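You operate a simulated robot arm through the tools that you are given. There is no shell and no other tool. Be economical: measure what you need, move in short steps, check, and stop when the job is done.

You are at the controls of a simulated robot arm. One attempt, no reset.

TASK
Switch off, lay the loom in its saddles and shut both clips.
Fine: machine one's window side head switch; it stays off.

Only the result counts: the job must be done as asked and must still hold three seconds after the hand-in. Knocking over, shifting, dropping, spilling or breaking anything else fails it.

THE ROBOT
A 7-joint arm with a two-finger parallel gripper, fixed in place. Base frame: the origin is at the foot of the arm, x ahead of it, y to its left, z up; the work surface is at about z = 600. Lengths are in mm, angles in degrees, forces in N, time in s.
With the tool pointing down near the work surface it reaches from about 160 to 660 mm from the base axis. Its first joint turns from -66.0 to 66.0 degrees. Payload 1.57 kg.
Tool frame: the origin (TCP) lies between the finger pads and is the grasp point; the fingertips stand 30 mm ahead of it; z points along the fingers, y is the line along which they close. The gripper opens to 110 mm. The fingers are 24 mm wide and 12 mm thick; the gripper's body (48 by 112 mm) begins 78 mm behind the TCP.
Orientation is that of the tool frame in the base frame, as a unit quaternion [w, x, y, z]. With the fingers straight down and closing along the base's y, the tool's x points along the base's -x, its y along +y and its z along -z.

THE INTERFACE
- The arm moves only by the tool move_arm. Its argument "commands" is text: rows parted by semicolons, each of 7 numbers parted by spaces: the shift along the tool's x, y, z in mm, then the turn, a rotation vector about the tool's x, y, z in degrees, then the closure, from 0 (fully open) to 1 (shut). In form: x y z ax ay az fingers; .... A call has 1 to 10 rows; each row shifts and turns the commanded pose from where the row before left it, along the tool's axes as they then stand. Rows are played at 5 a second. More than 50 mm and 8.6 degrees between two rows, or a gripper value outside its range, and nothing of the call is played. A pose out of reach is approached as far as the arm can. The call stops where the force on the tool passes 40 N (or 10 N more than at its start, if that is more) or the arm is blocked; 0.2 s more then pass. Each finger travels about 108 mm/s and halts on what it meets, pressing with about 23 N; the grip force reading is that of the motor and also rises with nothing between the fingers. The clock runs only during rows and for 0.2 s after the last one: add rows that do not move to give the fingers time. It gives the time, the measured TCP pose, the force on the tool (base axes), the opening and the grip force at its end, in the units of the frame above (readings bear some noise), with the torque about the TCP (base axes, N m) and any sound that the robot's microphone picked up.
- Cameras (640 x 400 px; columns grow to the right, rows downward): "scene" is fixed at [144.1, -397.1, 1376.3]; the picture's right is [0.87, -0.49, 0.00], its down [-0.39, -0.71, -0.59] and it looks along [0.29, 0.51, -0.81] (base axes); focal length 308 px, centre (320, 200). "wrist" rides on the gripper at [70, 16, -141] in the tool frame; the picture's right is [-0.23, 0.97, 0.00], its down [-0.86, -0.20, -0.48] and it looks along [-0.47, -0.11, 0.88] (tool axes); focal length 222 px, centre (320, 200). There is no depth. A picture from a camera that has moved, and an enlarged one, comes with that camera's place and axes in the base frame and with its lens.
- grab_frame(camera): a new picture of that camera. It takes no simulated time.
- enlarge(camera, box): a new picture of the part [left, top, right, bottom] of that camera's present view, enlarged. It takes no simulated time.
- job_done(): hands the job in; it is judged then, once.

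Go step by step. Nothing tells you positions but the pictures and the camera data: compare them with the known pose of the tool, close in by small moves and look again before you grip or let go. The budget is 120 turns and 68 pictures, counting those below and the enlarged ones. Unless the task says otherwise, let go and move clear before handing in, and close with one line.

The tools are called by a JSON object that holds its "name" and its "arguments". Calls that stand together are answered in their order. move_arm: Moves the arm, as the interface text tells. Its arguments: {"type":"object","properties":{"commands":{"type":"string"}},"required":["commands"]} The other tools are called the same way: grab_frame (camera) takes a picture; enlarge (camera, box) takes an enlarged picture of a part of a camera's view; job_done () hands the job in.

At the start:

```text
t: 0.0
position: [419.1, -78.8, 967.8]
orientation: [0.001, 0.0, 1.0, 0.0]
ft_force: [0.6, -0.1, -0.8]
torque: [-0.01, -0.01, 0.03]
width: 110.0
grip_force: 0.1
```

scene: 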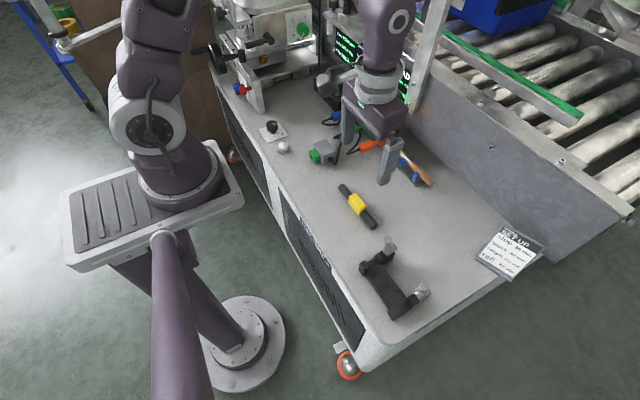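
wrist: 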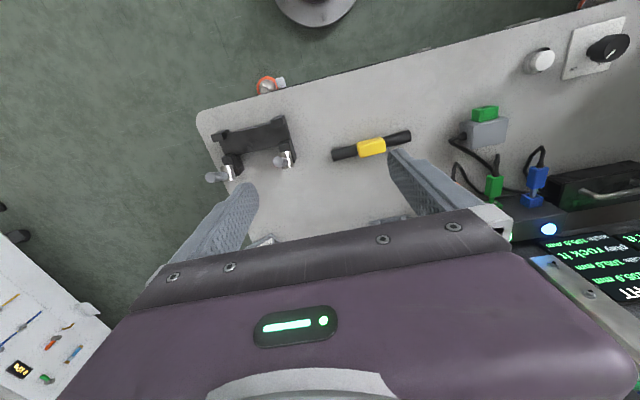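

I see a table with a black rod with a yellow sleeve (the loom), a black fixture with two saddles/clips, a selector switch, and a notice. I'll look closer at all of these.

{"name": "enlarge", "arguments": {"camera": "scene", "box": [460, 210, 560, 290]}}

{"name": "enlarge", "arguments": {"camera": "scene", "box": [200, 0, 440, 170]}}

{"name": "enlarge", "arguments": {"camera": "scene", "box": [320, 170, 460, 330]}}

{"name": "enlarge", "arguments": {"camera": "wrist", "box": [440, 10, 640, 290]}}

```text
5.00 times, centred on (510, 250) of scene
camera zoom: at [144.1, -397.1, 1376.3], right [0.87, -0.49, 0.0], down [-0.39, -0.71, -0.59], along [0.29, 0.51, -0.81], focal length 1542 px, centre (-630, -50)
```

zoom: 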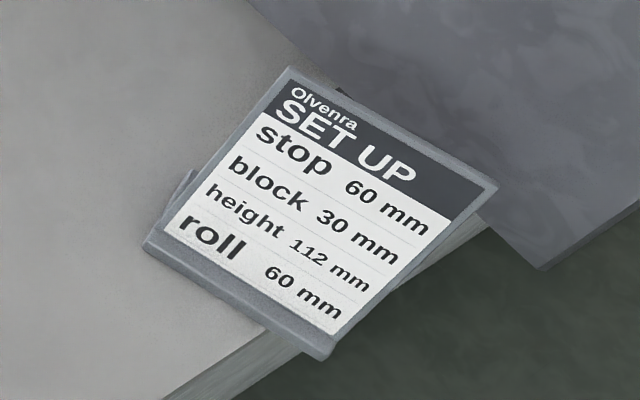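

```text
2.35 times, centred on (320, 85) of scene
camera zoom: at [144.1, -397.1, 1376.3], right [0.87, -0.49, 0.0], down [-0.39, -0.71, -0.59], along [0.29, 0.51, -0.81], focal length 726 px, centre (320, 471)
```

zoom: 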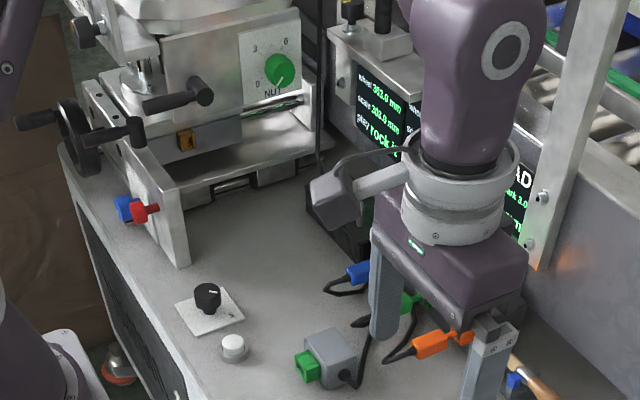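

```text
2.50 times, centred on (390, 250) of scene
camera zoom: at [144.1, -397.1, 1376.3], right [0.87, -0.49, 0.0], down [-0.39, -0.71, -0.59], along [0.29, 0.51, -0.81], focal length 771 px, centre (145, 75)
```

zoom: 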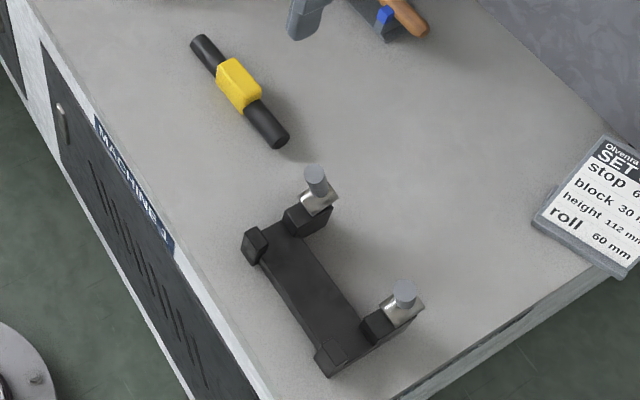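

```text
1.43 times, centred on (540, 150) of wrist
camera zoom: at [348.3, -63.9, 1108.3], right [0.23, 0.97, 0.0], down [0.86, -0.2, 0.48], along [0.47, -0.11, -0.88], focal length 317 px, centre (6, 271)
```

zoom: 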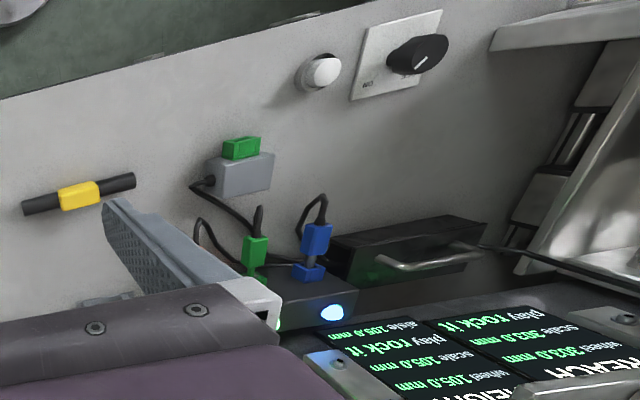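

The "head" may be the machine unit at the far left with the green dial; I look closer there and at the plate knob and the labels.

{"name": "enlarge", "arguments": {"camera": "scene", "box": [205, 0, 325, 75]}}

{"name": "enlarge", "arguments": {"camera": "scene", "box": [220, 70, 320, 160]}}

{"name": "enlarge", "arguments": {"camera": "wrist", "box": [520, 20, 640, 90]}}

{"name": "enlarge", "arguments": {"camera": "scene", "box": [270, 190, 370, 290]}}

{"name": "enlarge", "arguments": {"camera": "wrist", "box": [190, 70, 420, 200]}}

```text
5.33 times, centred on (265, 38) of scene
camera zoom: at [144.1, -397.1, 1376.3], right [0.87, -0.49, 0.0], down [-0.39, -0.71, -0.59], along [0.29, 0.51, -0.81], focal length 1644 px, centre (613, 1067)
```

zoom: 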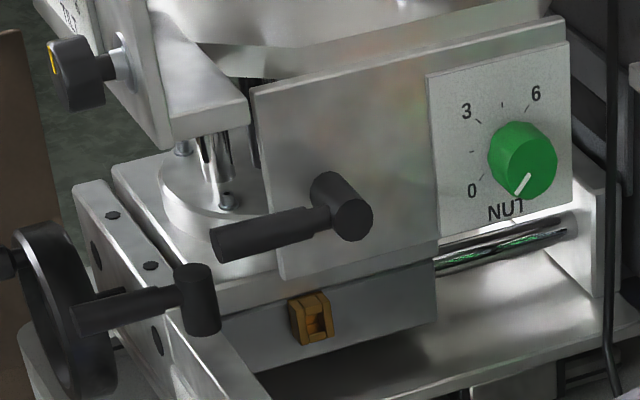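

```text
4.44 times, centred on (270, 115) of scene
camera zoom: at [144.1, -397.1, 1376.3], right [0.87, -0.49, 0.0], down [-0.39, -0.71, -0.59], along [0.29, 0.51, -0.81], focal length 1370 px, centre (542, 578)
```

zoom: 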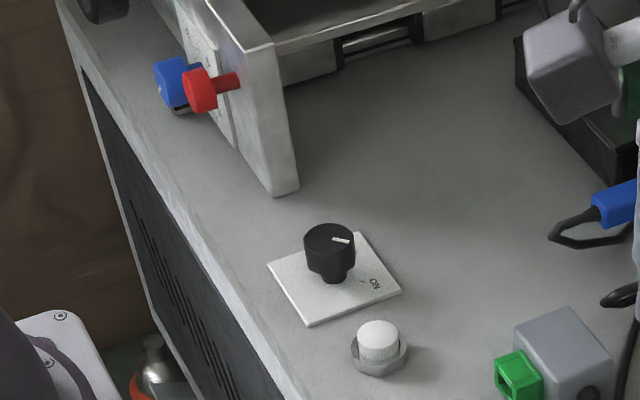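

```text
5.33 times, centred on (580, 55) of wrist
camera zoom: at [348.3, -63.9, 1108.3], right [0.23, 0.97, 0.0], down [0.86, -0.2, 0.48], along [0.47, -0.11, -0.88], focal length 1185 px, centre (-1067, 973)
```

zoom: 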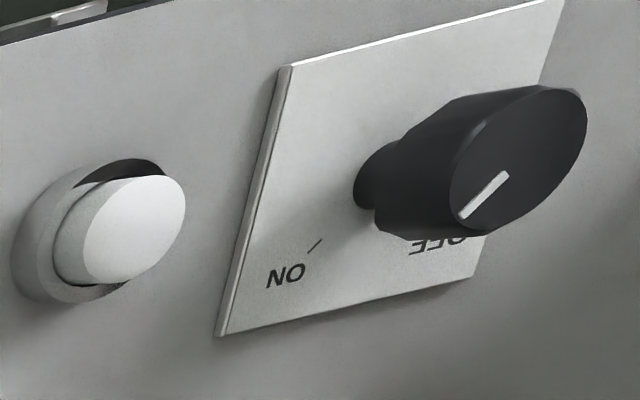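

```text
4.00 times, centred on (320, 240) of scene
camera zoom: at [144.1, -397.1, 1376.3], right [0.87, -0.49, 0.0], down [-0.39, -0.71, -0.59], along [0.29, 0.51, -0.81], focal length 1233 px, centre (320, 40)
```

zoom: 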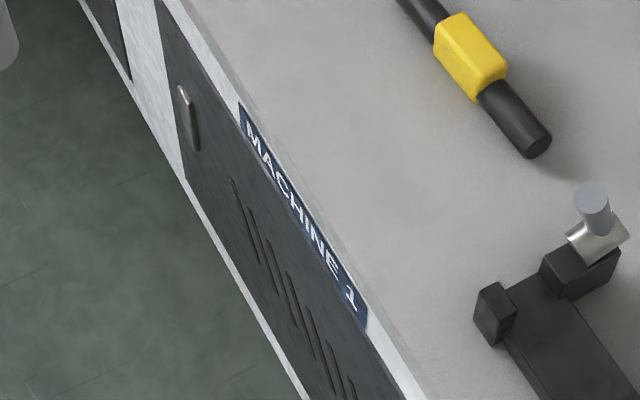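

```text
2.78 times, centred on (305, 135) of wrist
camera zoom: at [348.3, -63.9, 1108.3], right [0.23, 0.97, 0.0], down [0.86, -0.2, 0.48], along [0.47, -0.11, -0.88], focal length 618 px, centre (362, 381)
```

zoom: 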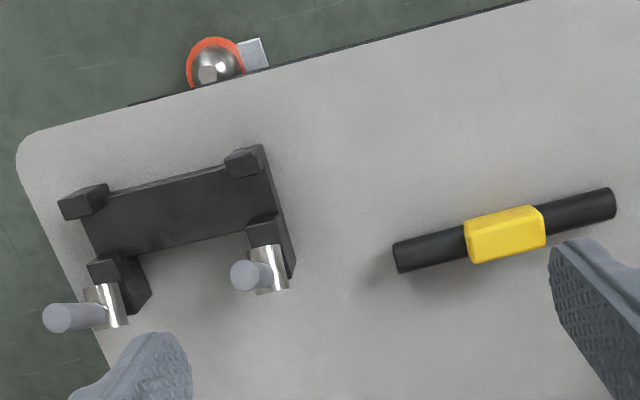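

The black knob on the plate (about (421, 444)) seems to point to ON; before deciding which switch is meant, I move left for a better view of the labels and other heads.

{"name": "move_arm", "arguments": {"commands": "14 47 0 0 0 0 0;14 47 0 0 0 0 0;14 47 0 0 0 0 0;14 47 0 0 0 0 0;14 47 0 0 0 0 0;14 47 0 0 0 0 0;14 47 0 0 0 0 0;0 0 0 0 0 0 0"}}

{"name": "grab_frame", "arguments": {"camera": "wrist"}}

{"name": "grab_frame", "arguments": {"camera": "scene"}}

```text
t: 1.8
position: [321.7, 250.6, 968.1]
orientation: [0.0, 0.0, 1.0, 0.0]
ft_force: [-0.6, -0.4, 0.6]
torque: [0.03, -0.02, 0.01]
width: 110.0
grip_force: 0.1
```

```text
56 pictures are left
camera wrist: at [250.4, 265.7, 1109.0], right [0.23, 0.97, 0.0], down [0.86, -0.2, 0.48], along [0.47, -0.11, -0.88], focal length 222 px, centre (320, 200)
```

wrist: 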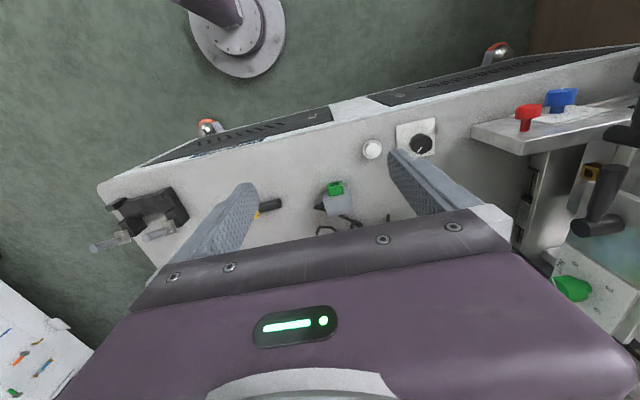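

```text
55 pictures are left
```

scene: 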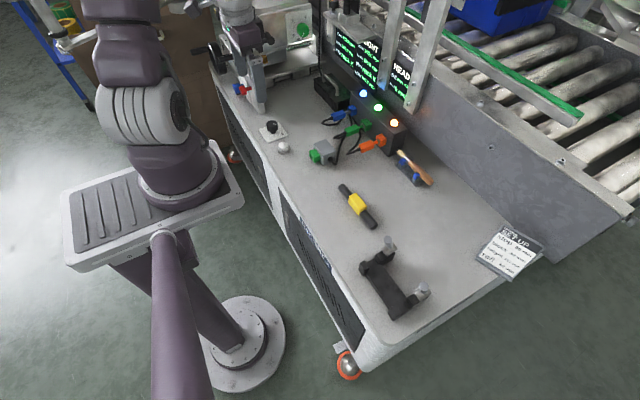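

Now three indicator lamps and text screens are visible, plus red and blue knobs on the machine; I read them.

{"name": "enlarge", "arguments": {"camera": "scene", "box": [325, 20, 435, 100]}}

{"name": "enlarge", "arguments": {"camera": "wrist", "box": [460, 60, 640, 170]}}

{"name": "enlarge", "arguments": {"camera": "scene", "box": [300, 70, 440, 190]}}

{"name": "enlarge", "arguments": {"camera": "wrist", "box": [350, 100, 460, 170]}}

```text
5.00 times, centred on (380, 60) of scene
camera zoom: at [144.1, -397.1, 1376.3], right [0.87, -0.49, 0.0], down [-0.39, -0.71, -0.59], along [0.29, 0.51, -0.81], focal length 1542 px, centre (20, 900)
```

zoom: 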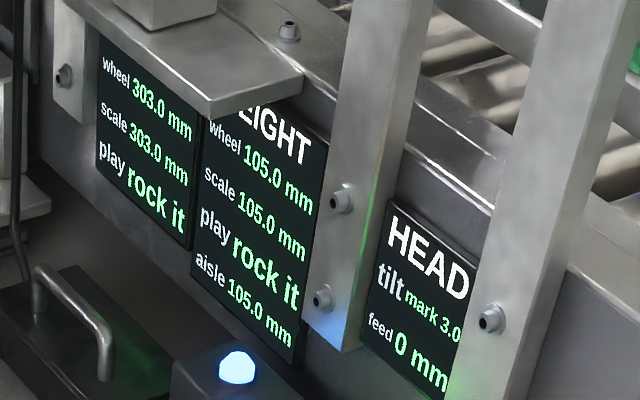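

```text
3.56 times, centred on (550, 115) of wrist
camera zoom: at [250.4, 265.7, 1109.0], right [0.23, 0.97, 0.0], down [0.86, -0.2, 0.48], along [0.47, -0.11, -0.88], focal length 790 px, centre (-498, 502)
```

zoom: 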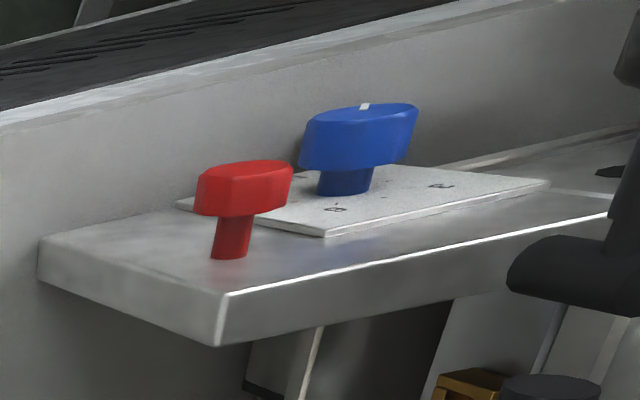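

```text
3.33 times, centred on (370, 130) of scene
camera zoom: at [144.1, -397.1, 1376.3], right [0.87, -0.49, 0.0], down [-0.39, -0.71, -0.59], along [0.29, 0.51, -0.81], focal length 1028 px, centre (153, 433)
```

zoom: 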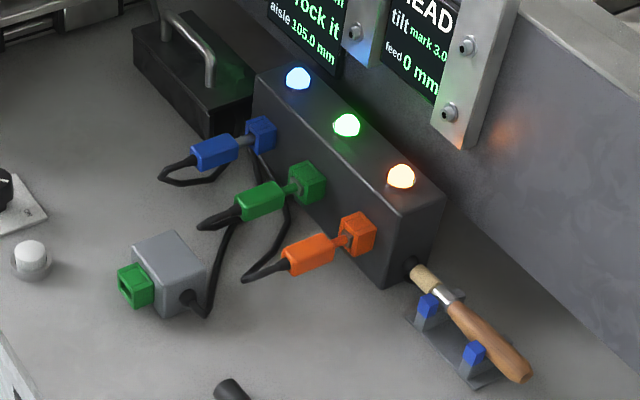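

```text
5.71 times, centred on (405, 135) of wrist
camera zoom: at [250.4, 265.7, 1109.0], right [0.23, 0.97, 0.0], down [0.86, -0.2, 0.48], along [0.47, -0.11, -0.88], focal length 1269 px, centre (-166, 571)
```

zoom: 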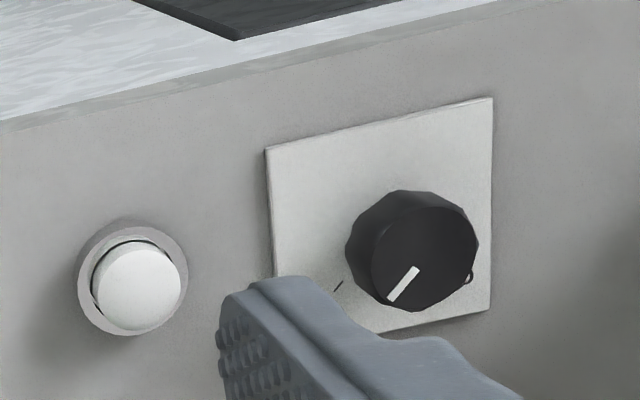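

The black plate knob reads ON/OFF and now points to ON; it is the only labelled on/off switch so far. I move on to get a proper look at it, and at the blue knob's plate on the machine.

{"name": "move_arm", "arguments": {"commands": "8 40 0 0 0 0 0;8 40 0 0 0 0 0;8 40 0 0 0 0 0;8 40 0 0 0 0 0;8 40 0 0 0 0 0;0 0 0 0 0 0 0"}}

{"name": "grab_frame", "arguments": {"camera": "wrist"}}

```text
t: 3.2
position: [278.7, 450.8, 968.4]
orientation: [0.001, 0.0, 1.0, 0.0]
ft_force: [-0.4, -0.7, -0.2]
torque: [0.01, 0.0, -0.02]
width: 110.2
grip_force: 0.2
```

```text
50 pictures are left
camera wrist: at [208.1, 466.4, 1109.0], right [0.23, 0.97, 0.0], down [0.85, -0.2, 0.48], along [0.47, -0.11, -0.88], focal length 222 px, centre (320, 200)
```

wrist: 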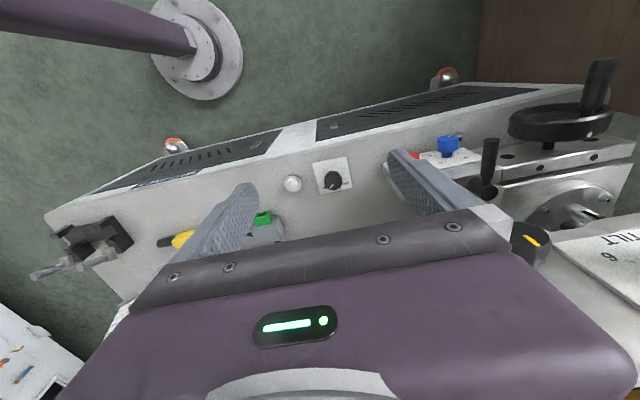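

{"name": "enlarge", "arguments": {"camera": "wrist", "box": [380, 120, 500, 195]}}

{"name": "enlarge", "arguments": {"camera": "wrist", "box": [270, 145, 370, 205]}}

```text
5.33 times, centred on (440, 158) of wrist
camera zoom: at [208.1, 466.4, 1109.0], right [0.23, 0.97, 0.0], down [0.85, -0.2, 0.48], along [0.47, -0.11, -0.88], focal length 1185 px, centre (-320, 427)
```

zoom: 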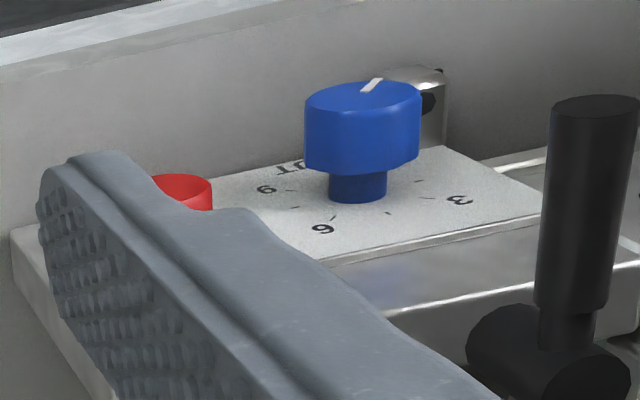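

```text
6.40 times, centred on (320, 175) of wrist
camera zoom: at [208.1, 466.4, 1109.0], right [0.23, 0.97, 0.0], down [0.85, -0.2, 0.48], along [0.47, -0.11, -0.88], focal length 1422 px, centre (320, 360)
```

zoom: 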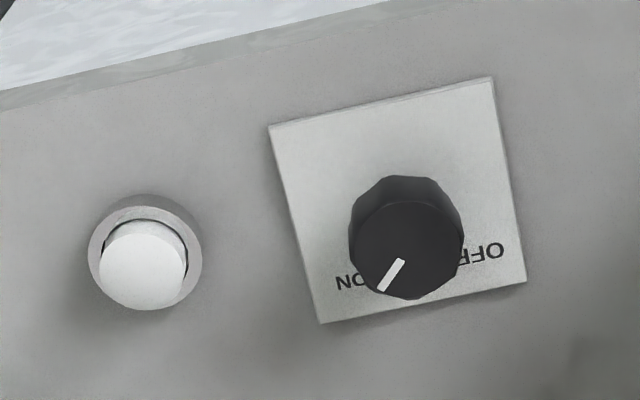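

The blue knob is only a "CUT" dial out of reach, so the black ON/OFF rotary at about (420, 449), top z≈646, is the switch. It points to ON at about -47°; OFF is about +90° counter-clockwise. I go over it with the tool pre-turned -45°.

{"name": "move_arm", "arguments": {"commands": "-47 -0.6 40 0 0 0 0.1;-47 -0.6 40 0 0 0 0.3;-47 -0.6 40 0 0 0 0.4;0 0 20 0 0 7.5 0.4;0 0 20 0 0 7.5 0.4;0 0 20 0 0 7.5 0.4;0 0 20 0 0 7.5 0.4;0 0 10 0 0 7.5 0.4;0 0 10 0 0 7.5 0.4;0 0 0 0 0 0 0.4"}}

{"name": "grab_frame", "arguments": {"camera": "wrist"}}

{"name": "grab_frame", "arguments": {"camera": "scene"}}

```text
refused: row 1 steps farther than a row can; nothing moved
```

```text
47 pictures are left
camera wrist: at [208.1, 466.4, 1109.0], right [0.23, 0.97, 0.0], down [0.85, -0.2, 0.48], along [0.47, -0.11, -0.88], focal length 222 px, centre (320, 200)
```

wrist: 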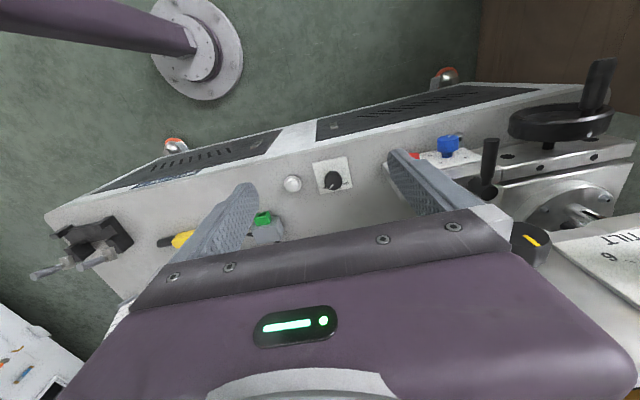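

```text
46 pictures are left
```

scene: 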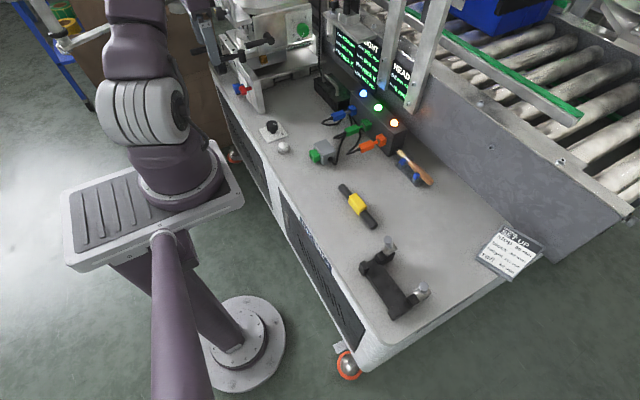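

The step was too long and nothing moved; I repeat with smaller rows and without pictures in the same call.

{"name": "move_arm", "arguments": {"commands": "-35 -0.5 30 0 0 0 0.1;-35 -0.5 30 0 0 0 0.3;-35 -0.5 30 0 0 0 0.4;-35 -0.5 30 0 0 0 0.4;0 0 25 0 0 7.5 0.4;0 0 25 0 0 7.5 0.4;0 0 20 0 0 7.5 0.4;0 0 15 0 0 7.5 0.4;0 0 10 0 0 7.5 0.4;0 0 10 0 0 7.5 0.4"}}

```text
t: 5.4
position: [420.1, 446.5, 745.3]
orientation: [-0.001, 0.383, 0.924, 0.0]
ft_force: [0.4, 0.6, -0.7]
torque: [0.06, -0.01, 0.02]
width: 66.1
grip_force: 0.1
```

{"name": "enlarge", "arguments": {"camera": "wrist", "box": [160, 0, 480, 200]}}

{"name": "enlarge", "arguments": {"camera": "scene", "box": [210, 50, 350, 180]}}

```text
2.00 times, centred on (320, 100) of wrist
camera zoom: at [381.4, 505.6, 884.6], right [0.85, 0.53, 0.0], down [0.46, -0.75, 0.48], along [0.25, -0.41, -0.88], focal length 444 px, centre (320, 400)
```

zoom: 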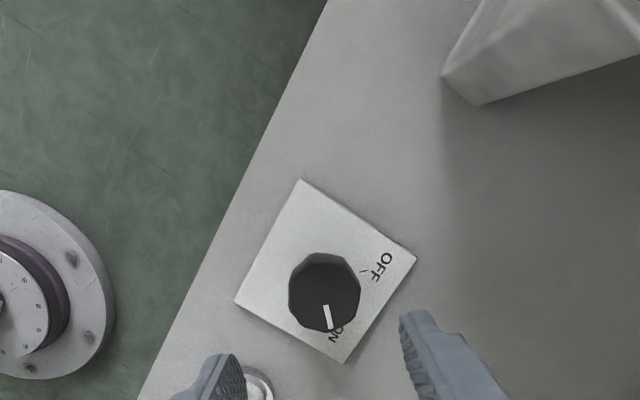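

```text
3.08 times, centred on (280, 115) of scene
camera zoom: at [144.1, -397.1, 1376.4], right [0.87, -0.49, 0.0], down [-0.39, -0.71, -0.59], along [0.29, 0.51, -0.81], focal length 949 px, centre (443, 462)
```

zoom: 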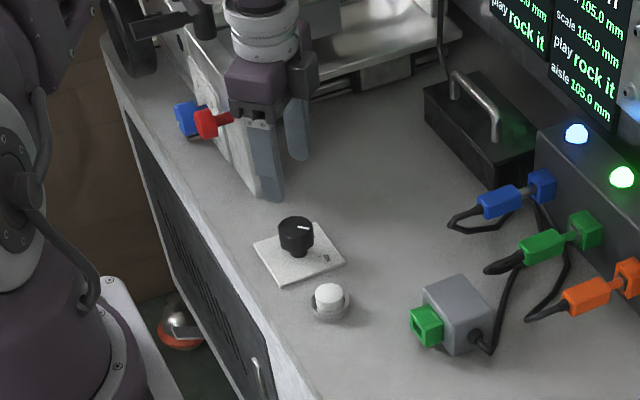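

Refined knob centre about (418.5, 450.5), pointer -47°, OFF tick about +40°. I line up and descend around the knob.

{"name": "move_arm", "arguments": {"commands": "2 0.9 25 0 0 0 0.4;2 0.9 25 0 0 0 0.4;0 0 20 0 0 0 0.4;0 0 15 0 0 0 0.4;0 0 8 0 0 0 0.4;0 0 0 0 0 0 0.4"}}

{"name": "enlarge", "arguments": {"camera": "wrist", "box": [160, 50, 480, 250]}}

{"name": "enlarge", "arguments": {"camera": "scene", "box": [230, 80, 330, 170]}}

```text
t: 6.8
position: [415.4, 443.4, 659.8]
orientation: [-0.002, 0.381, 0.924, -0.012]
ft_force: [-0.3, 0.2, -0.6]
torque: [-0.02, 0.01, 0.0]
width: 66.0
grip_force: 0.1
out of reach, approached as far as the arm can: row 4, 5
```

```text
2.00 times, centred on (320, 150) of wrist
camera zoom: at [377.4, 506.7, 800.1], right [0.85, 0.53, -0.02], down [0.47, -0.73, 0.49], along [0.24, -0.43, -0.87], focal length 444 px, centre (320, 300)
```

zoom: 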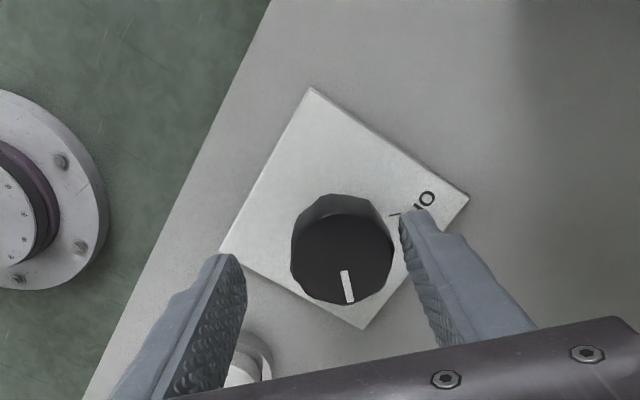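

```text
4.44 times, centred on (280, 125) of scene
camera zoom: at [144.1, -397.1, 1376.3], right [0.87, -0.49, 0.0], down [-0.39, -0.71, -0.59], along [0.29, 0.51, -0.81], focal length 1370 px, centre (498, 533)
```

zoom: 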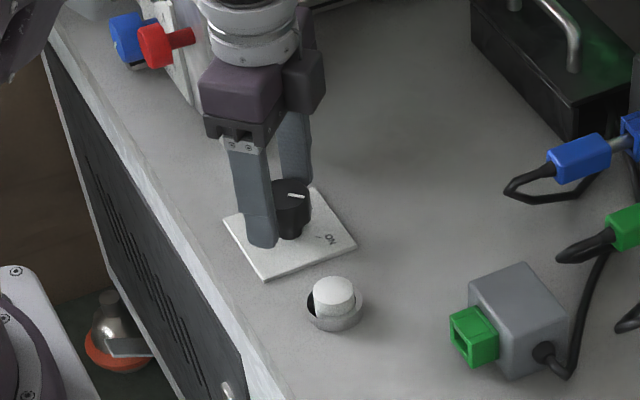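

The arm ran out of reach here with this yaw, about 8 mm short. I'll lift, turn the tool to a yaw more neutral to the arm (about 0°), and see whether the reach improves.

{"name": "move_arm", "arguments": {"commands": "0 0 -30 0 0 0 0.4;0 0 -20 0 0 0 0.4;0 0 0 0 0 -7.8 0.4;0 0 0 0 0 -7.8 0.4;0 0 0 0 0 -7.8 0.4;0 0 0 0 0 -7.8 0.4;0 0 0 0 0 -7.8 0.4;0 0 0 0 0 -7.8 0.4;0 0 0 0 0 0 0.4"}}

```text
t: 8.8
position: [413.1, 445.7, 710.1]
orientation: [0.0, -0.016, 1.0, 0.0]
ft_force: [0.5, -0.3, -0.4]
torque: [0.05, -0.02, -0.02]
width: 65.8
grip_force: 0.1
```

{"name": "move_arm", "arguments": {"commands": "-2.7 2.4 20 0 0 0 0.4;-2.7 2.4 20 0 0 0 0.4;0 0 10 0 0 0 0.4;0 0 8 0 0 0 0.4;0 0 0 0 0 0 0.4"}}

```text
t: 10.0
position: [416.0, 449.8, 659.0]
orientation: [-0.003, -0.018, 1.0, -0.004]
ft_force: [-0.4, -0.6, 0.1]
torque: [0.02, 0.0, 0.0]
width: 66.0
grip_force: 0.0
out of reach, approached as far as the arm can: row 3, 4
```

Still 2–3 mm and 7 mm height short, so I'll lean the tool 12° outward (wrist in, fingers out) to gain reach, first lifting clear.

{"name": "move_arm", "arguments": {"commands": "0 0 -30 0 0 0 0.4;0 0 -10 0 -6 0 0.4;0 0 0 0 -6 0 0.4;0 0 0 0 0 0 0.4"}}

```text
t: 11.0
position: [416.6, 449.5, 698.8]
orientation: [0.106, -0.016, 0.994, 0.001]
ft_force: [-0.1, 1.1, -0.2]
torque: [0.01, 0.01, 0.02]
width: 66.1
grip_force: 0.0
```

{"name": "move_arm", "arguments": {"commands": "3.3 0.3 18 0 0 0 0.4;2.3 0.3 13 0 0 0 0.4;0 0 0 0 0 0 0.4"}}

{"name": "enlarge", "arguments": {"camera": "wrist", "box": [200, 80, 440, 230]}}

{"name": "enlarge", "arguments": {"camera": "scene", "box": [230, 80, 330, 170]}}

```text
t: 11.8
position: [417.5, 448.9, 668.6]
orientation: [0.105, -0.016, 0.994, 0.001]
ft_force: [-0.3, 0.2, 0.3]
torque: [-0.04, 0.02, 0.0]
width: 66.1
grip_force: 0.1
```

```text
2.67 times, centred on (320, 155) of wrist
camera zoom: at [318.6, 460.6, 791.0], right [0.19, 0.98, 0.05], down [0.74, -0.18, 0.65], along [0.64, -0.09, -0.76], focal length 592 px, centre (320, 320)
```

zoom: 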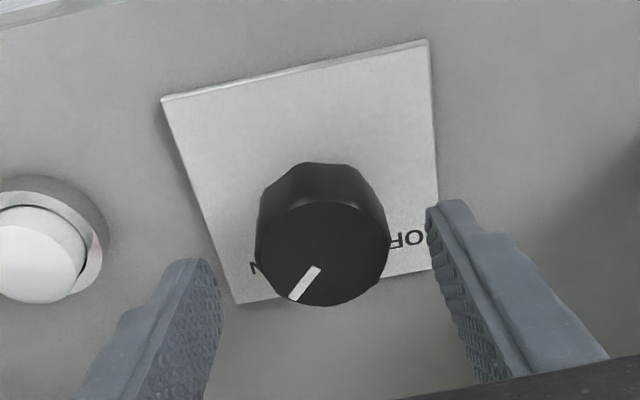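

```text
4.44 times, centred on (280, 125) of scene
camera zoom: at [144.1, -397.1, 1376.3], right [0.87, -0.49, 0.0], down [-0.39, -0.71, -0.59], along [0.29, 0.51, -0.81], focal length 1370 px, centre (498, 533)
```

zoom: 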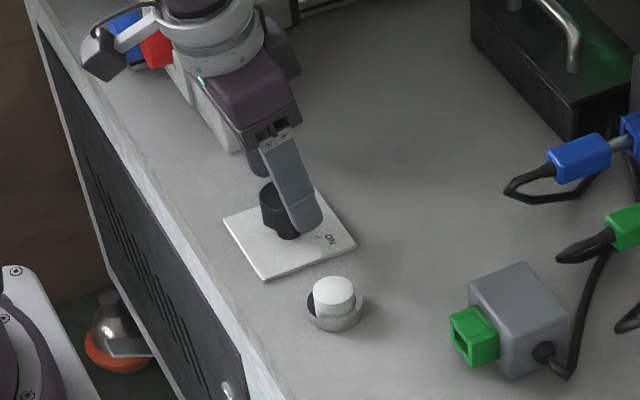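

Aligned within 1–2 mm; I descend to z≈643 and close gently.

{"name": "move_arm", "arguments": {"commands": "2.5 0.5 13 0 0 0 0.4;2.4 0.4 12 0 0 0 0.4;0 0 0 0 0 0 0.4;0 0 0 0 0 0 0.55;0 0 0 0 0 0 0.7;0 0 0 0 0 0 0.75;0 0 0 0 0 0 0.75"}}

```text
t: 13.4
position: [416.8, 450.4, 640.2]
orientation: [0.103, -0.015, 0.995, 0.003]
ft_force: [0.6, 5.0, -6.0]
torque: [-0.23, -0.21, 0.0]
width: 40.5
grip_force: 45.1
```

Gripped (40.5 mm). Now I turn counter-clockwise about the vertical in steps.

{"name": "move_arm", "arguments": {"commands": "0 0 0 -1.56 0 -7.34 0.75;0 0 0 -1.56 0 -7.34 0.75;0 0 0 -1.56 0 -7.34 0.75;0 0 0 -1.56 0 -7.34 0.75;0 0 0 -1.56 0 -7.34 0.75;0 0 0 -1.56 0 -7.34 0.75"}}

{"name": "enlarge", "arguments": {"camera": "wrist", "box": [200, 80, 440, 230]}}

```text
t: 14.8
position: [416.6, 446.9, 640.6]
orientation: [0.096, -0.395, 0.913, 0.041]
ft_force: [9.0, -9.7, -5.8]
torque: [-0.76, 0.86, -0.09]
width: 40.5
grip_force: 45.2
```

```text
2.67 times, centred on (320, 155) of wrist
camera zoom: at [338.2, 387.1, 763.8], right [-0.56, 0.83, 0.04], down [0.65, 0.4, 0.64], along [0.52, 0.39, -0.76], focal length 592 px, centre (320, 320)
```

zoom: 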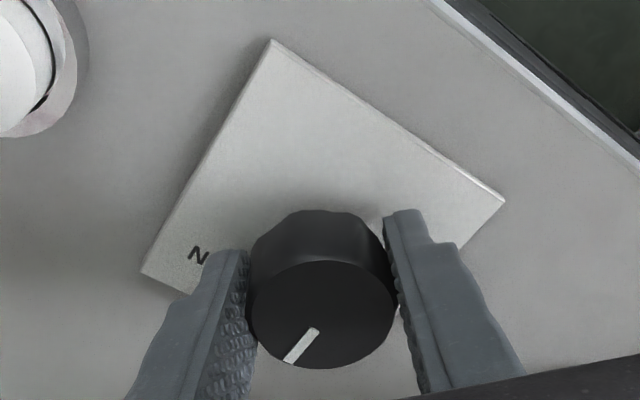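

The knob follows the gripper. I continue the other half.

{"name": "move_arm", "arguments": {"commands": "0 0 0 -1.56 0 -7.34 0.75;0 0 0 -1.56 0 -7.34 0.75;0 0 0 -1.56 0 -7.34 0.75;0 0 0 -1.56 0 -7.34 0.75;0 0 0 -1.56 0 -7.34 0.75;0 0 0 0 0 0 0.75"}}

{"name": "enlarge", "arguments": {"camera": "wrist", "box": [200, 80, 440, 230]}}

```text
t: 16.2
position: [420.0, 446.3, 640.8]
orientation: [0.078, -0.668, 0.737, 0.068]
ft_force: [27.3, -26.2, -8.0]
torque: [0.17, 0.65, -0.05]
width: 40.7
grip_force: 45.3
```

```text
2.67 times, centred on (320, 155) of wrist
camera zoom: at [392.6, 351.4, 763.9], right [-0.95, 0.32, 0.04], down [0.27, 0.72, 0.64], along [0.17, 0.62, -0.76], focal length 592 px, centre (320, 320)
```

zoom: 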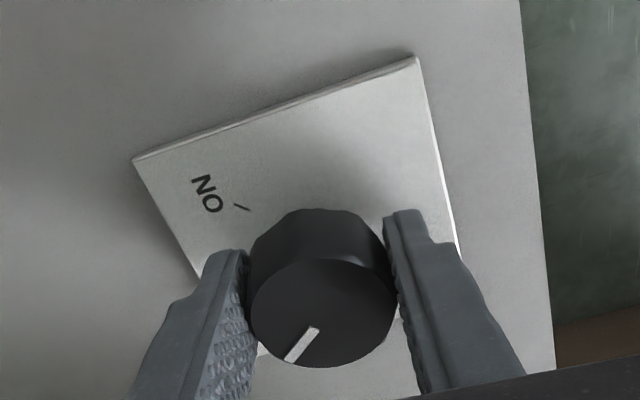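

About 83° turned, pointer ≈ +36°; side load is building, so I relieve it by a couple of mm, then turn a bit more.

{"name": "move_arm", "arguments": {"commands": "2 -2 0 0 0 0 0.75;1 -1 0 0 0 0 0.75;0 0 0 -0.8 0 -3.9 0.75;0 0 0 -0.8 0 -3.9 0.75;0 0 0 0 0 0 0.75"}}

{"name": "enlarge", "arguments": {"camera": "wrist", "box": [200, 80, 440, 230]}}

```text
t: 17.4
position: [420.0, 447.9, 640.0]
orientation: [-0.074, 0.717, -0.69, -0.075]
ft_force: [15.6, -0.4, -10.9]
torque: [0.56, -0.01, -1.14]
width: 40.7
grip_force: 44.5
```

```text
2.67 times, centred on (320, 155) of wrist
camera zoom: at [406.7, 347.9, 763.5], right [-0.98, 0.18, 0.05], down [0.17, 0.74, 0.65], along [0.08, 0.64, -0.76], focal length 592 px, centre (320, 320)
```

zoom: 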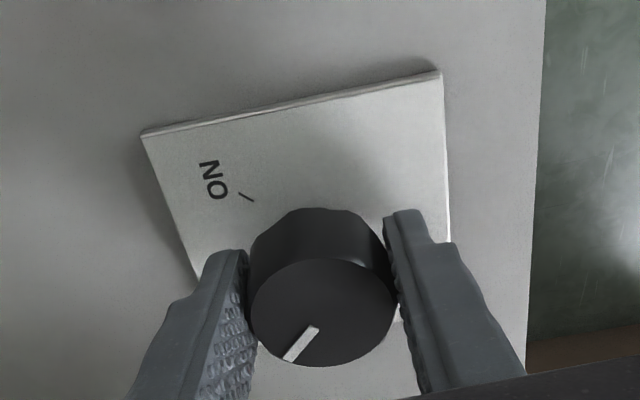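

The torque jumped to -1.1 N m after 90°: the knob is against its OFF stop. I release and withdraw, then check.

{"name": "move_arm", "arguments": {"commands": "0 0 0 0 0 0 0.6;0 0 0 0 0 0 0.45;0 0 0 0 0 0 0.4;0 0 -20 0 0 0 0.4;0 0 -30 0 0 0 0.4;0 0 -40 0 0 0 0.4;0 0 -40 0 0 0 0.4"}}

{"name": "enlarge", "arguments": {"camera": "wrist", "box": [200, 60, 440, 210]}}

```text
t: 19.0
position: [422.3, 419.0, 766.1]
orientation: [-0.073, 0.717, -0.689, -0.076]
ft_force: [0.7, -0.1, -0.2]
torque: [0.02, -0.01, 0.0]
width: 66.2
grip_force: 0.1
```

```text
2.67 times, centred on (320, 135) of wrist
camera zoom: at [408.7, 319.5, 887.8], right [-0.98, 0.18, 0.05], down [0.17, 0.74, 0.65], along [0.08, 0.64, -0.76], focal length 592 px, centre (320, 373)
```

zoom: 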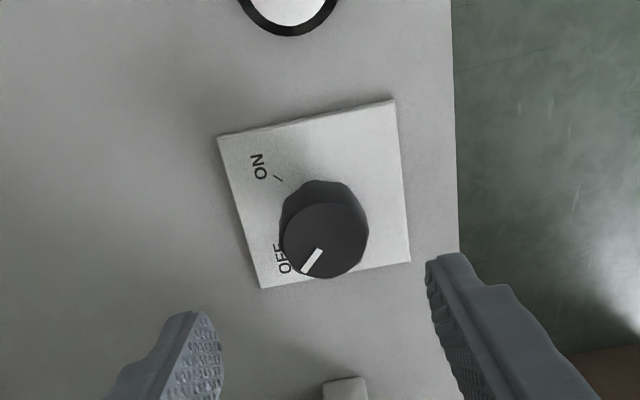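

The pointer now sits at OFF. Next I untilt, rise, and travel over to the loom side.

{"name": "move_arm", "arguments": {"commands": "0 0 -30 0 6 0 0.4;0 0 -30 0 6 0 0.4;40 0 -10 0 0 0 0.2;48 0 0 0 0 0 0;48 0 0 0 0 0 0;48 0 0 0 0 0 0;48 0 0 0 0 0 0;48 0 0 0 0 0 0;48 0 0 0 0 0 0;0 0 0 0 0 0 0"}}

{"name": "move_arm", "arguments": {"commands": "0 0 0 0 0 8.5 0;0 0 0 0 0 8.5 0;0 0 0 0 0 8.5 0;0 0 0 0 0 8.5 0;0 0 0 0 0 8.5 0;0 0 0 0 0 8.5 0;0 0 0 0 0 8.5 0;0 0 0 0 0 8.5 0;0 0 0 0 0 8.5 0;0 0 0 0 0 8.5 0"}}

{"name": "move_arm", "arguments": {"commands": "0 0 0 0 0 8.5 0;0 0 0 0 0 8.5 0;0 0 0 0 0 8.5 0;0 0 0 0 0 8.5 0;0 0 0 0 0 8.5 0;0 0 0 0 0 8.5 0;0 0 0 0 0 8.5 0;0 0 0 0 0 8.5 0;0 0 0 0 0 8.5 0;0 0 0 0 0 8.5 0"}}

```text
t: 21.2
position: [429.9, 81.4, 837.7]
orientation: [-0.001, 0.721, -0.693, 0.001]
ft_force: [-0.6, -0.3, 0.3]
torque: [-0.01, -0.01, 0.03]
width: 110.0
grip_force: 0.1
```

```text
t: 23.4
position: [434.1, 81.5, 837.6]
orientation: [0.001, -0.063, 0.998, 0.0]
ft_force: [0.1, -0.1, -0.3]
torque: [0.01, -0.01, -0.01]
width: 110.1
grip_force: 0.0
```

```text
t: 25.6
position: [434.3, 83.8, 836.8]
orientation: [0.0, 0.628, 0.778, 0.001]
ft_force: [-0.8, 0.2, -0.3]
torque: [0.01, 0.0, 0.01]
width: 109.9
grip_force: 0.0
```

{"name": "move_arm", "arguments": {"commands": "0 0 0 0 0 6.1 0;0 0 0 0 0 6.1 0;0 0 0 0 0 0 0"}}

{"name": "grab_frame", "arguments": {"camera": "wrist"}}

```text
t: 26.4
position: [432.8, 82.6, 837.1]
orientation: [0.0, 0.707, 0.707, 0.001]
ft_force: [-0.1, -0.3, 0.8]
torque: [0.02, 0.05, -0.01]
width: 110.1
grip_force: 0.0
```

```text
35 pictures are left
camera wrist: at [448.8, 151.7, 977.4], right [0.97, -0.23, 0.0], down [-0.2, -0.86, 0.48], along [-0.11, -0.47, -0.88], focal length 222 px, centre (320, 200)
```

wrist: 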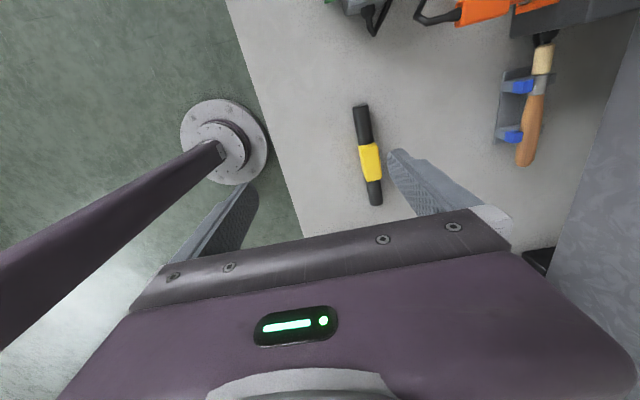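

The loom lies along y at x≈502, from y≈-70 to 100, yellow sleeve at y≈10. Before gripping I survey the fixture from above.

{"name": "move_arm", "arguments": {"commands": "-40 0 0 0 0 0 0;-40 0 0 0 0 0 0;-40 0 0 0 0 0 0;-40 0 0 0 0 0 0;-30 0 0 0 0 0 0;0 0 0 0 0 0 0"}}

{"name": "enlarge", "arguments": {"camera": "wrist", "box": [200, 60, 440, 210]}}

```text
t: 27.8
position: [434.9, -107.4, 837.4]
orientation: [-0.001, 0.706, 0.708, 0.001]
ft_force: [0.7, 0.2, 0.2]
torque: [-0.03, 0.0, 0.01]
width: 110.1
grip_force: 0.0
```

```text
2.67 times, centred on (320, 135) of wrist
camera zoom: at [449.7, -39.0, 977.5], right [0.97, -0.23, 0.0], down [-0.2, -0.86, 0.48], along [-0.11, -0.47, -0.88], focal length 592 px, centre (320, 373)
```

zoom: 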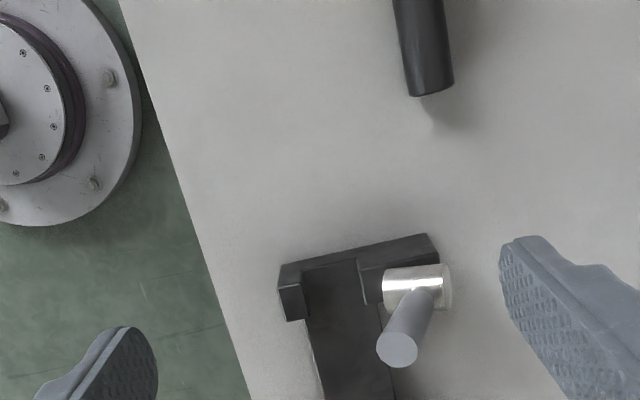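

{"name": "enlarge", "arguments": {"camera": "scene", "box": [350, 225, 446, 325]}}

{"name": "move_arm", "arguments": {"commands": "-40 0 0 0 0 0 0;-40 0 0 0 0 0 0;-40 0 0 0 0 0 0;-20 0 0 0 0 0 0;0 0 0 0 0 0 0"}}

{"name": "enlarge", "arguments": {"camera": "wrist", "box": [200, 60, 440, 210]}}

```text
4.00 times, centred on (398, 275) of scene
camera zoom: at [144.0, -397.1, 1376.3], right [0.87, -0.49, 0.0], down [-0.39, -0.71, -0.59], along [0.29, 0.51, -0.81], focal length 1233 px, centre (8, -100)
```

zoom: 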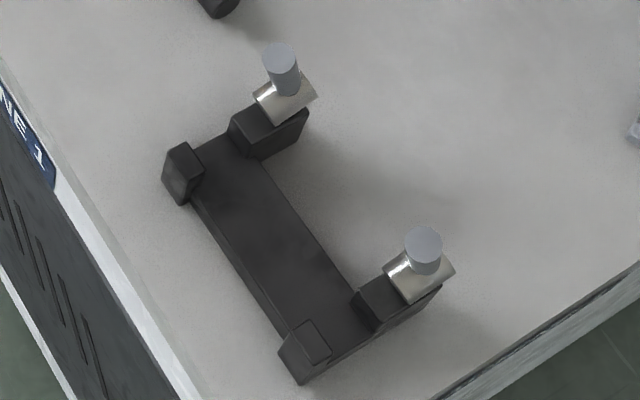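

```text
t: 29.0
position: [436.9, -247.7, 834.2]
orientation: [0.0, 0.706, 0.708, 0.001]
ft_force: [0.1, 0.5, -0.3]
torque: [0.01, -0.04, 0.03]
width: 110.0
grip_force: 0.1
```

```text
2.67 times, centred on (320, 135) of wrist
camera zoom: at [451.6, -178.3, 975.1], right [0.97, -0.23, 0.0], down [-0.2, -0.86, 0.48], along [-0.11, -0.47, -0.88], focal length 592 px, centre (320, 373)
```

zoom: 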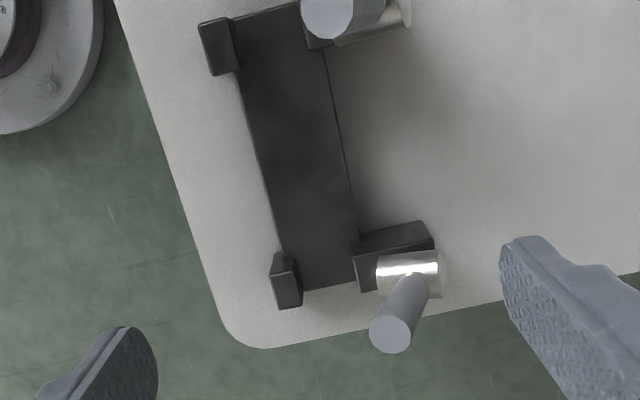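

The fixture has at each end a low post (small x) and a block (large x) with a silver clip and grey handle, the rod gap between. I need an oblique close view to understand how the clips swing.

{"name": "move_arm", "arguments": {"commands": "40 0 0 0 0 0 0;40 0 15 0 0 0 0;40 0 15 0 0 0 0;40 0 15 0 0 0 0;28 0 15 0 -6 0 0;0 0 0 0 -8 0 0;0 0 0 0 -8 0 0;0 0 0 0 -4 0 0;0 0 0 0 0 0 0"}}

{"name": "enlarge", "arguments": {"camera": "wrist", "box": [200, 60, 440, 210]}}

```text
t: 31.0
position: [435.5, -59.4, 776.8]
orientation: [0.16, 0.688, 0.69, -0.159]
ft_force: [1.3, 0.1, -0.2]
torque: [0.02, -0.02, -0.04]
width: 110.1
grip_force: 0.2
```

```text
2.67 times, centred on (320, 135) of wrist
camera zoom: at [449.9, 64.4, 872.0], right [0.97, -0.2, 0.1], down [-0.2, -0.56, 0.81], along [-0.11, -0.8, -0.58], focal length 592 px, centre (320, 373)
```

zoom: 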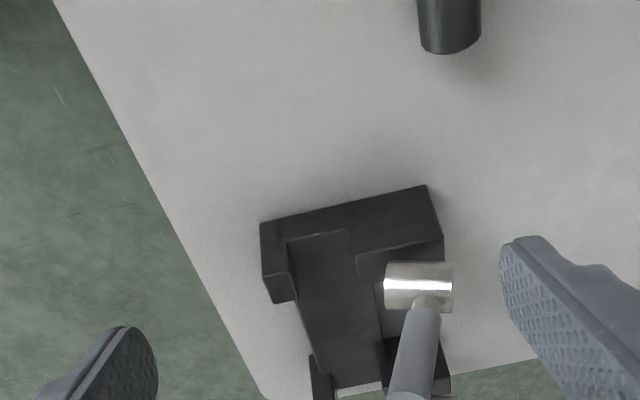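

{"name": "enlarge", "arguments": {"camera": "wrist", "box": [320, 140, 400, 190]}}

{"name": "enlarge", "arguments": {"camera": "scene", "box": [400, 250, 440, 295]}}

```text
8.00 times, centred on (360, 165) of wrist
camera zoom: at [449.9, 64.4, 872.0], right [0.97, -0.2, 0.1], down [-0.2, -0.56, 0.81], along [-0.11, -0.8, -0.58], focal length 1777 px, centre (0, 480)
```

zoom: 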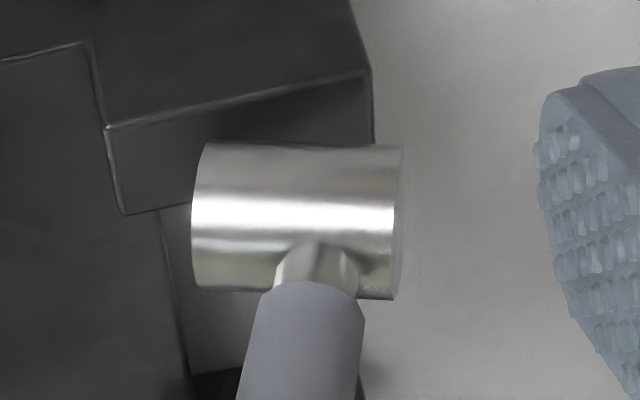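

```text
8.89 times, centred on (420, 272) of scene
camera zoom: at [144.1, -397.1, 1376.3], right [0.87, -0.49, 0.0], down [-0.39, -0.71, -0.59], along [0.29, 0.51, -0.81], focal length 2741 px, centre (-569, -444)
```

zoom: 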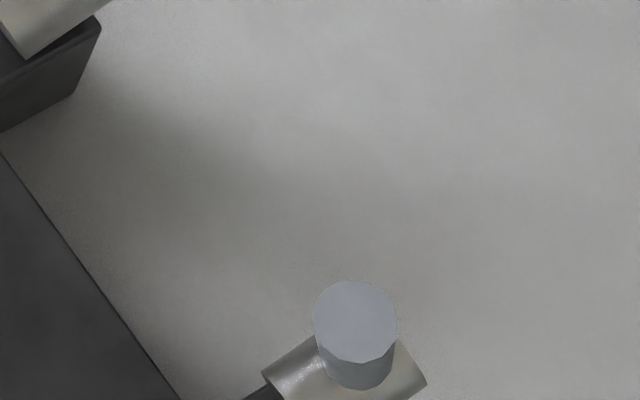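

The clip is a silver drum/bolt on the block with an upright handle leaning slightly toward the gap; pushing the handle toward -x (over the rod) should shut it, to be tested later. First the loom: I untilt and go above its yellow sleeve at about (502, 11).

{"name": "move_arm", "arguments": {"commands": "0 0 0 0 8.6 0 0;0 0 0 0 8.6 0 0;0 0 0 0 8.8 0 0"}}

{"name": "move_arm", "arguments": {"commands": "0 0 0 0 8.4 0 0;0 0 0 0 8.4 0 0;0 0 0 0 8.4 0 0;35 33 0 0 0 0 0.1;36 33 20 0 0 0 0.2;0 0 20 0 0 0 0.25;0 0 0 0 0 0 0.25"}}

```text
refused: row 3 steps farther than a row can; nothing moved
```

```text
refused: row 5 steps farther than a row can; nothing moved
```

{"name": "move_arm", "arguments": {"commands": "0 0 0 0 8.5 0 0;0 0 0 0 8.5 0 0;0 0 0 0 8.5 0 0;35 33 0 0 0 0 0.1;36 33 0 0 0 0 0.2;0 0 20 0 0 0 0.25;0 0 20 0 0 0 0.25;0 0 0 0 0 0 0.25"}}

{"name": "grab_frame", "arguments": {"camera": "wrist"}}

{"name": "enlarge", "arguments": {"camera": "scene", "box": [325, 175, 395, 235]}}

```text
t: 32.8
position: [500.4, 10.1, 736.1]
orientation: [0.004, 0.707, 0.707, -0.002]
ft_force: [0.0, -0.6, 0.1]
torque: [-0.02, 0.01, 0.0]
width: 82.4
grip_force: 0.0
```

```text
28 pictures are left
camera wrist: at [515.7, 81.4, 875.9], right [0.97, -0.23, 0.0], down [-0.2, -0.85, 0.49], along [-0.11, -0.47, -0.87], focal length 222 px, centre (320, 200)
```

wrist: 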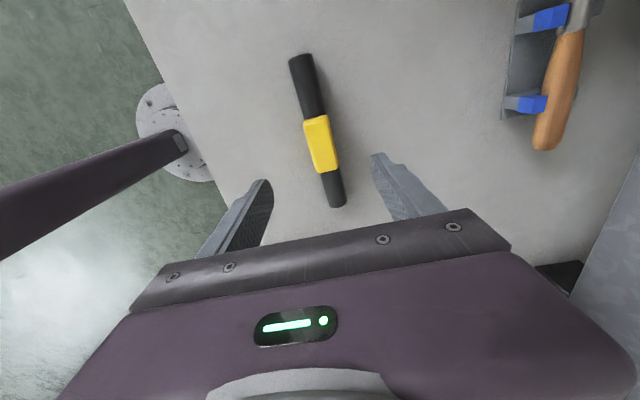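

```text
6.67 times, centred on (360, 205) of scene
camera zoom: at [144.1, -397.1, 1376.3], right [0.87, -0.49, 0.0], down [-0.39, -0.71, -0.59], along [0.29, 0.51, -0.81], focal length 2056 px, centre (53, 167)
```

zoom: 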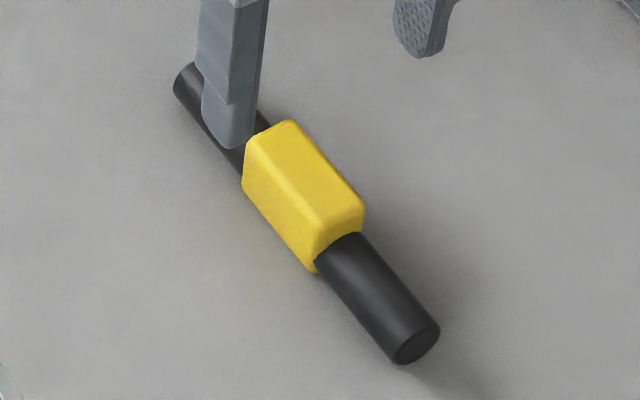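

Rod runs from (500, 100) to (506, -75), middle (502.5, 12.5), about 2° turned. I turn by 2°, descend to z≈638 and look before closing.

{"name": "move_arm", "arguments": {"commands": "2.4 1.9 25 0 0 -2 0.25;0 0 30 0 0 0 0.25;0 0 25 0 0 0 0.25;0 0 17 0 0 0 0.25;0 0 0 0 0 0 0.25"}}

{"name": "enlarge", "arguments": {"camera": "wrist", "box": [200, 60, 440, 210]}}

```text
t: 34.0
position: [502.2, 12.0, 637.5]
orientation: [0.004, 0.694, 0.72, -0.003]
ft_force: [0.5, 0.4, 0.8]
torque: [0.02, 0.01, 0.0]
width: 82.8
grip_force: 0.0
```

```text
2.67 times, centred on (320, 135) of wrist
camera zoom: at [514.7, 82.3, 777.2], right [0.98, -0.19, 0.0], down [-0.17, -0.86, 0.49], along [-0.09, -0.48, -0.87], focal length 592 px, centre (320, 373)
```

zoom: 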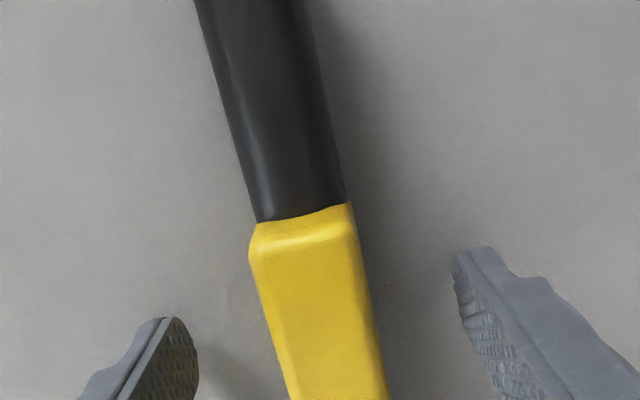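

Fingers straddle the sleeve evenly. I close and lift a little.

{"name": "move_arm", "arguments": {"commands": "0 0 0 0 0 0 0.4;0 0 0 0 0 0 0.55;0 0 0 0 0 0 0.7;0 0 0 0 0 0 0.8;0 0 0 0 0 0 0.8;0 0 -20 0 0 0 0.8;0 0 -30 0 0 0 0.8;0 0 0 0 0 0 0.8"}}

```text
t: 35.8
position: [502.0, 13.5, 687.3]
orientation: [0.003, 0.694, 0.72, -0.002]
ft_force: [-0.3, -0.4, -0.4]
torque: [0.03, 0.01, 0.01]
width: 27.6
grip_force: 22.8
```

Gripped at 27.6 mm and lifted. I raise well above the clip handles and check the hold.

{"name": "move_arm", "arguments": {"commands": "0 0 -40 0 0 0 0.8;0 0 -40 0 0 0 0.8;0 0 -40 0 0 0 0.8;-40 -10 0 0 0 2 0.8;-40 -10 0 0 0 0 0.8;-40 -10 0 0 0 0 0.8;0 0 0 0 0 0 0.8"}}

{"name": "grab_frame", "arguments": {"camera": "wrist"}}

{"name": "grab_frame", "arguments": {"camera": "scene"}}

```text
t: 37.4
position: [470.8, -108.5, 809.7]
orientation: [0.003, 0.706, 0.708, -0.002]
ft_force: [0.7, 0.2, -1.4]
torque: [0.01, -0.01, 0.0]
width: 27.7
grip_force: 23.2
```

```text
25 pictures are left
camera wrist: at [485.7, -38.2, 949.2], right [0.97, -0.23, 0.0], down [-0.2, -0.85, 0.49], along [-0.11, -0.47, -0.87], focal length 222 px, centre (320, 200)
```

wrist: 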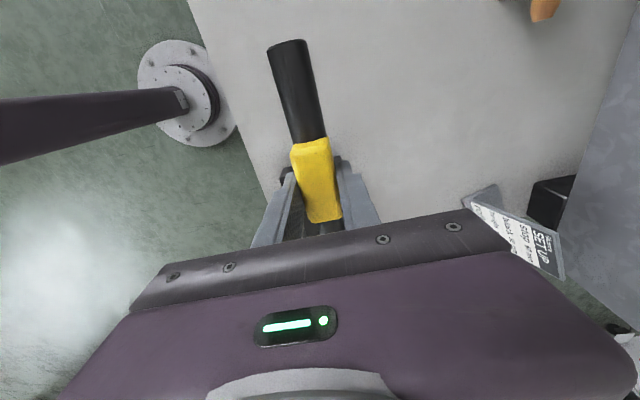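

```text
24 pictures are left
```

scene: 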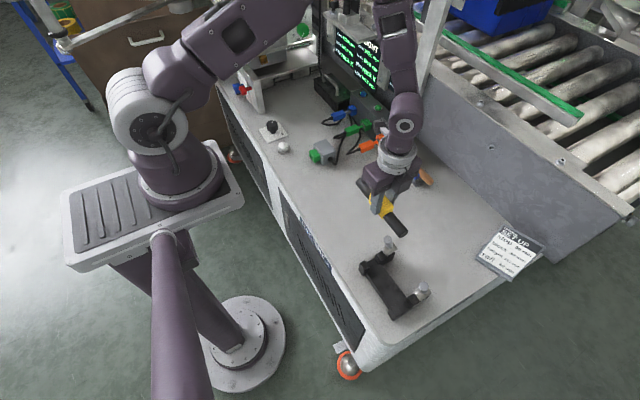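

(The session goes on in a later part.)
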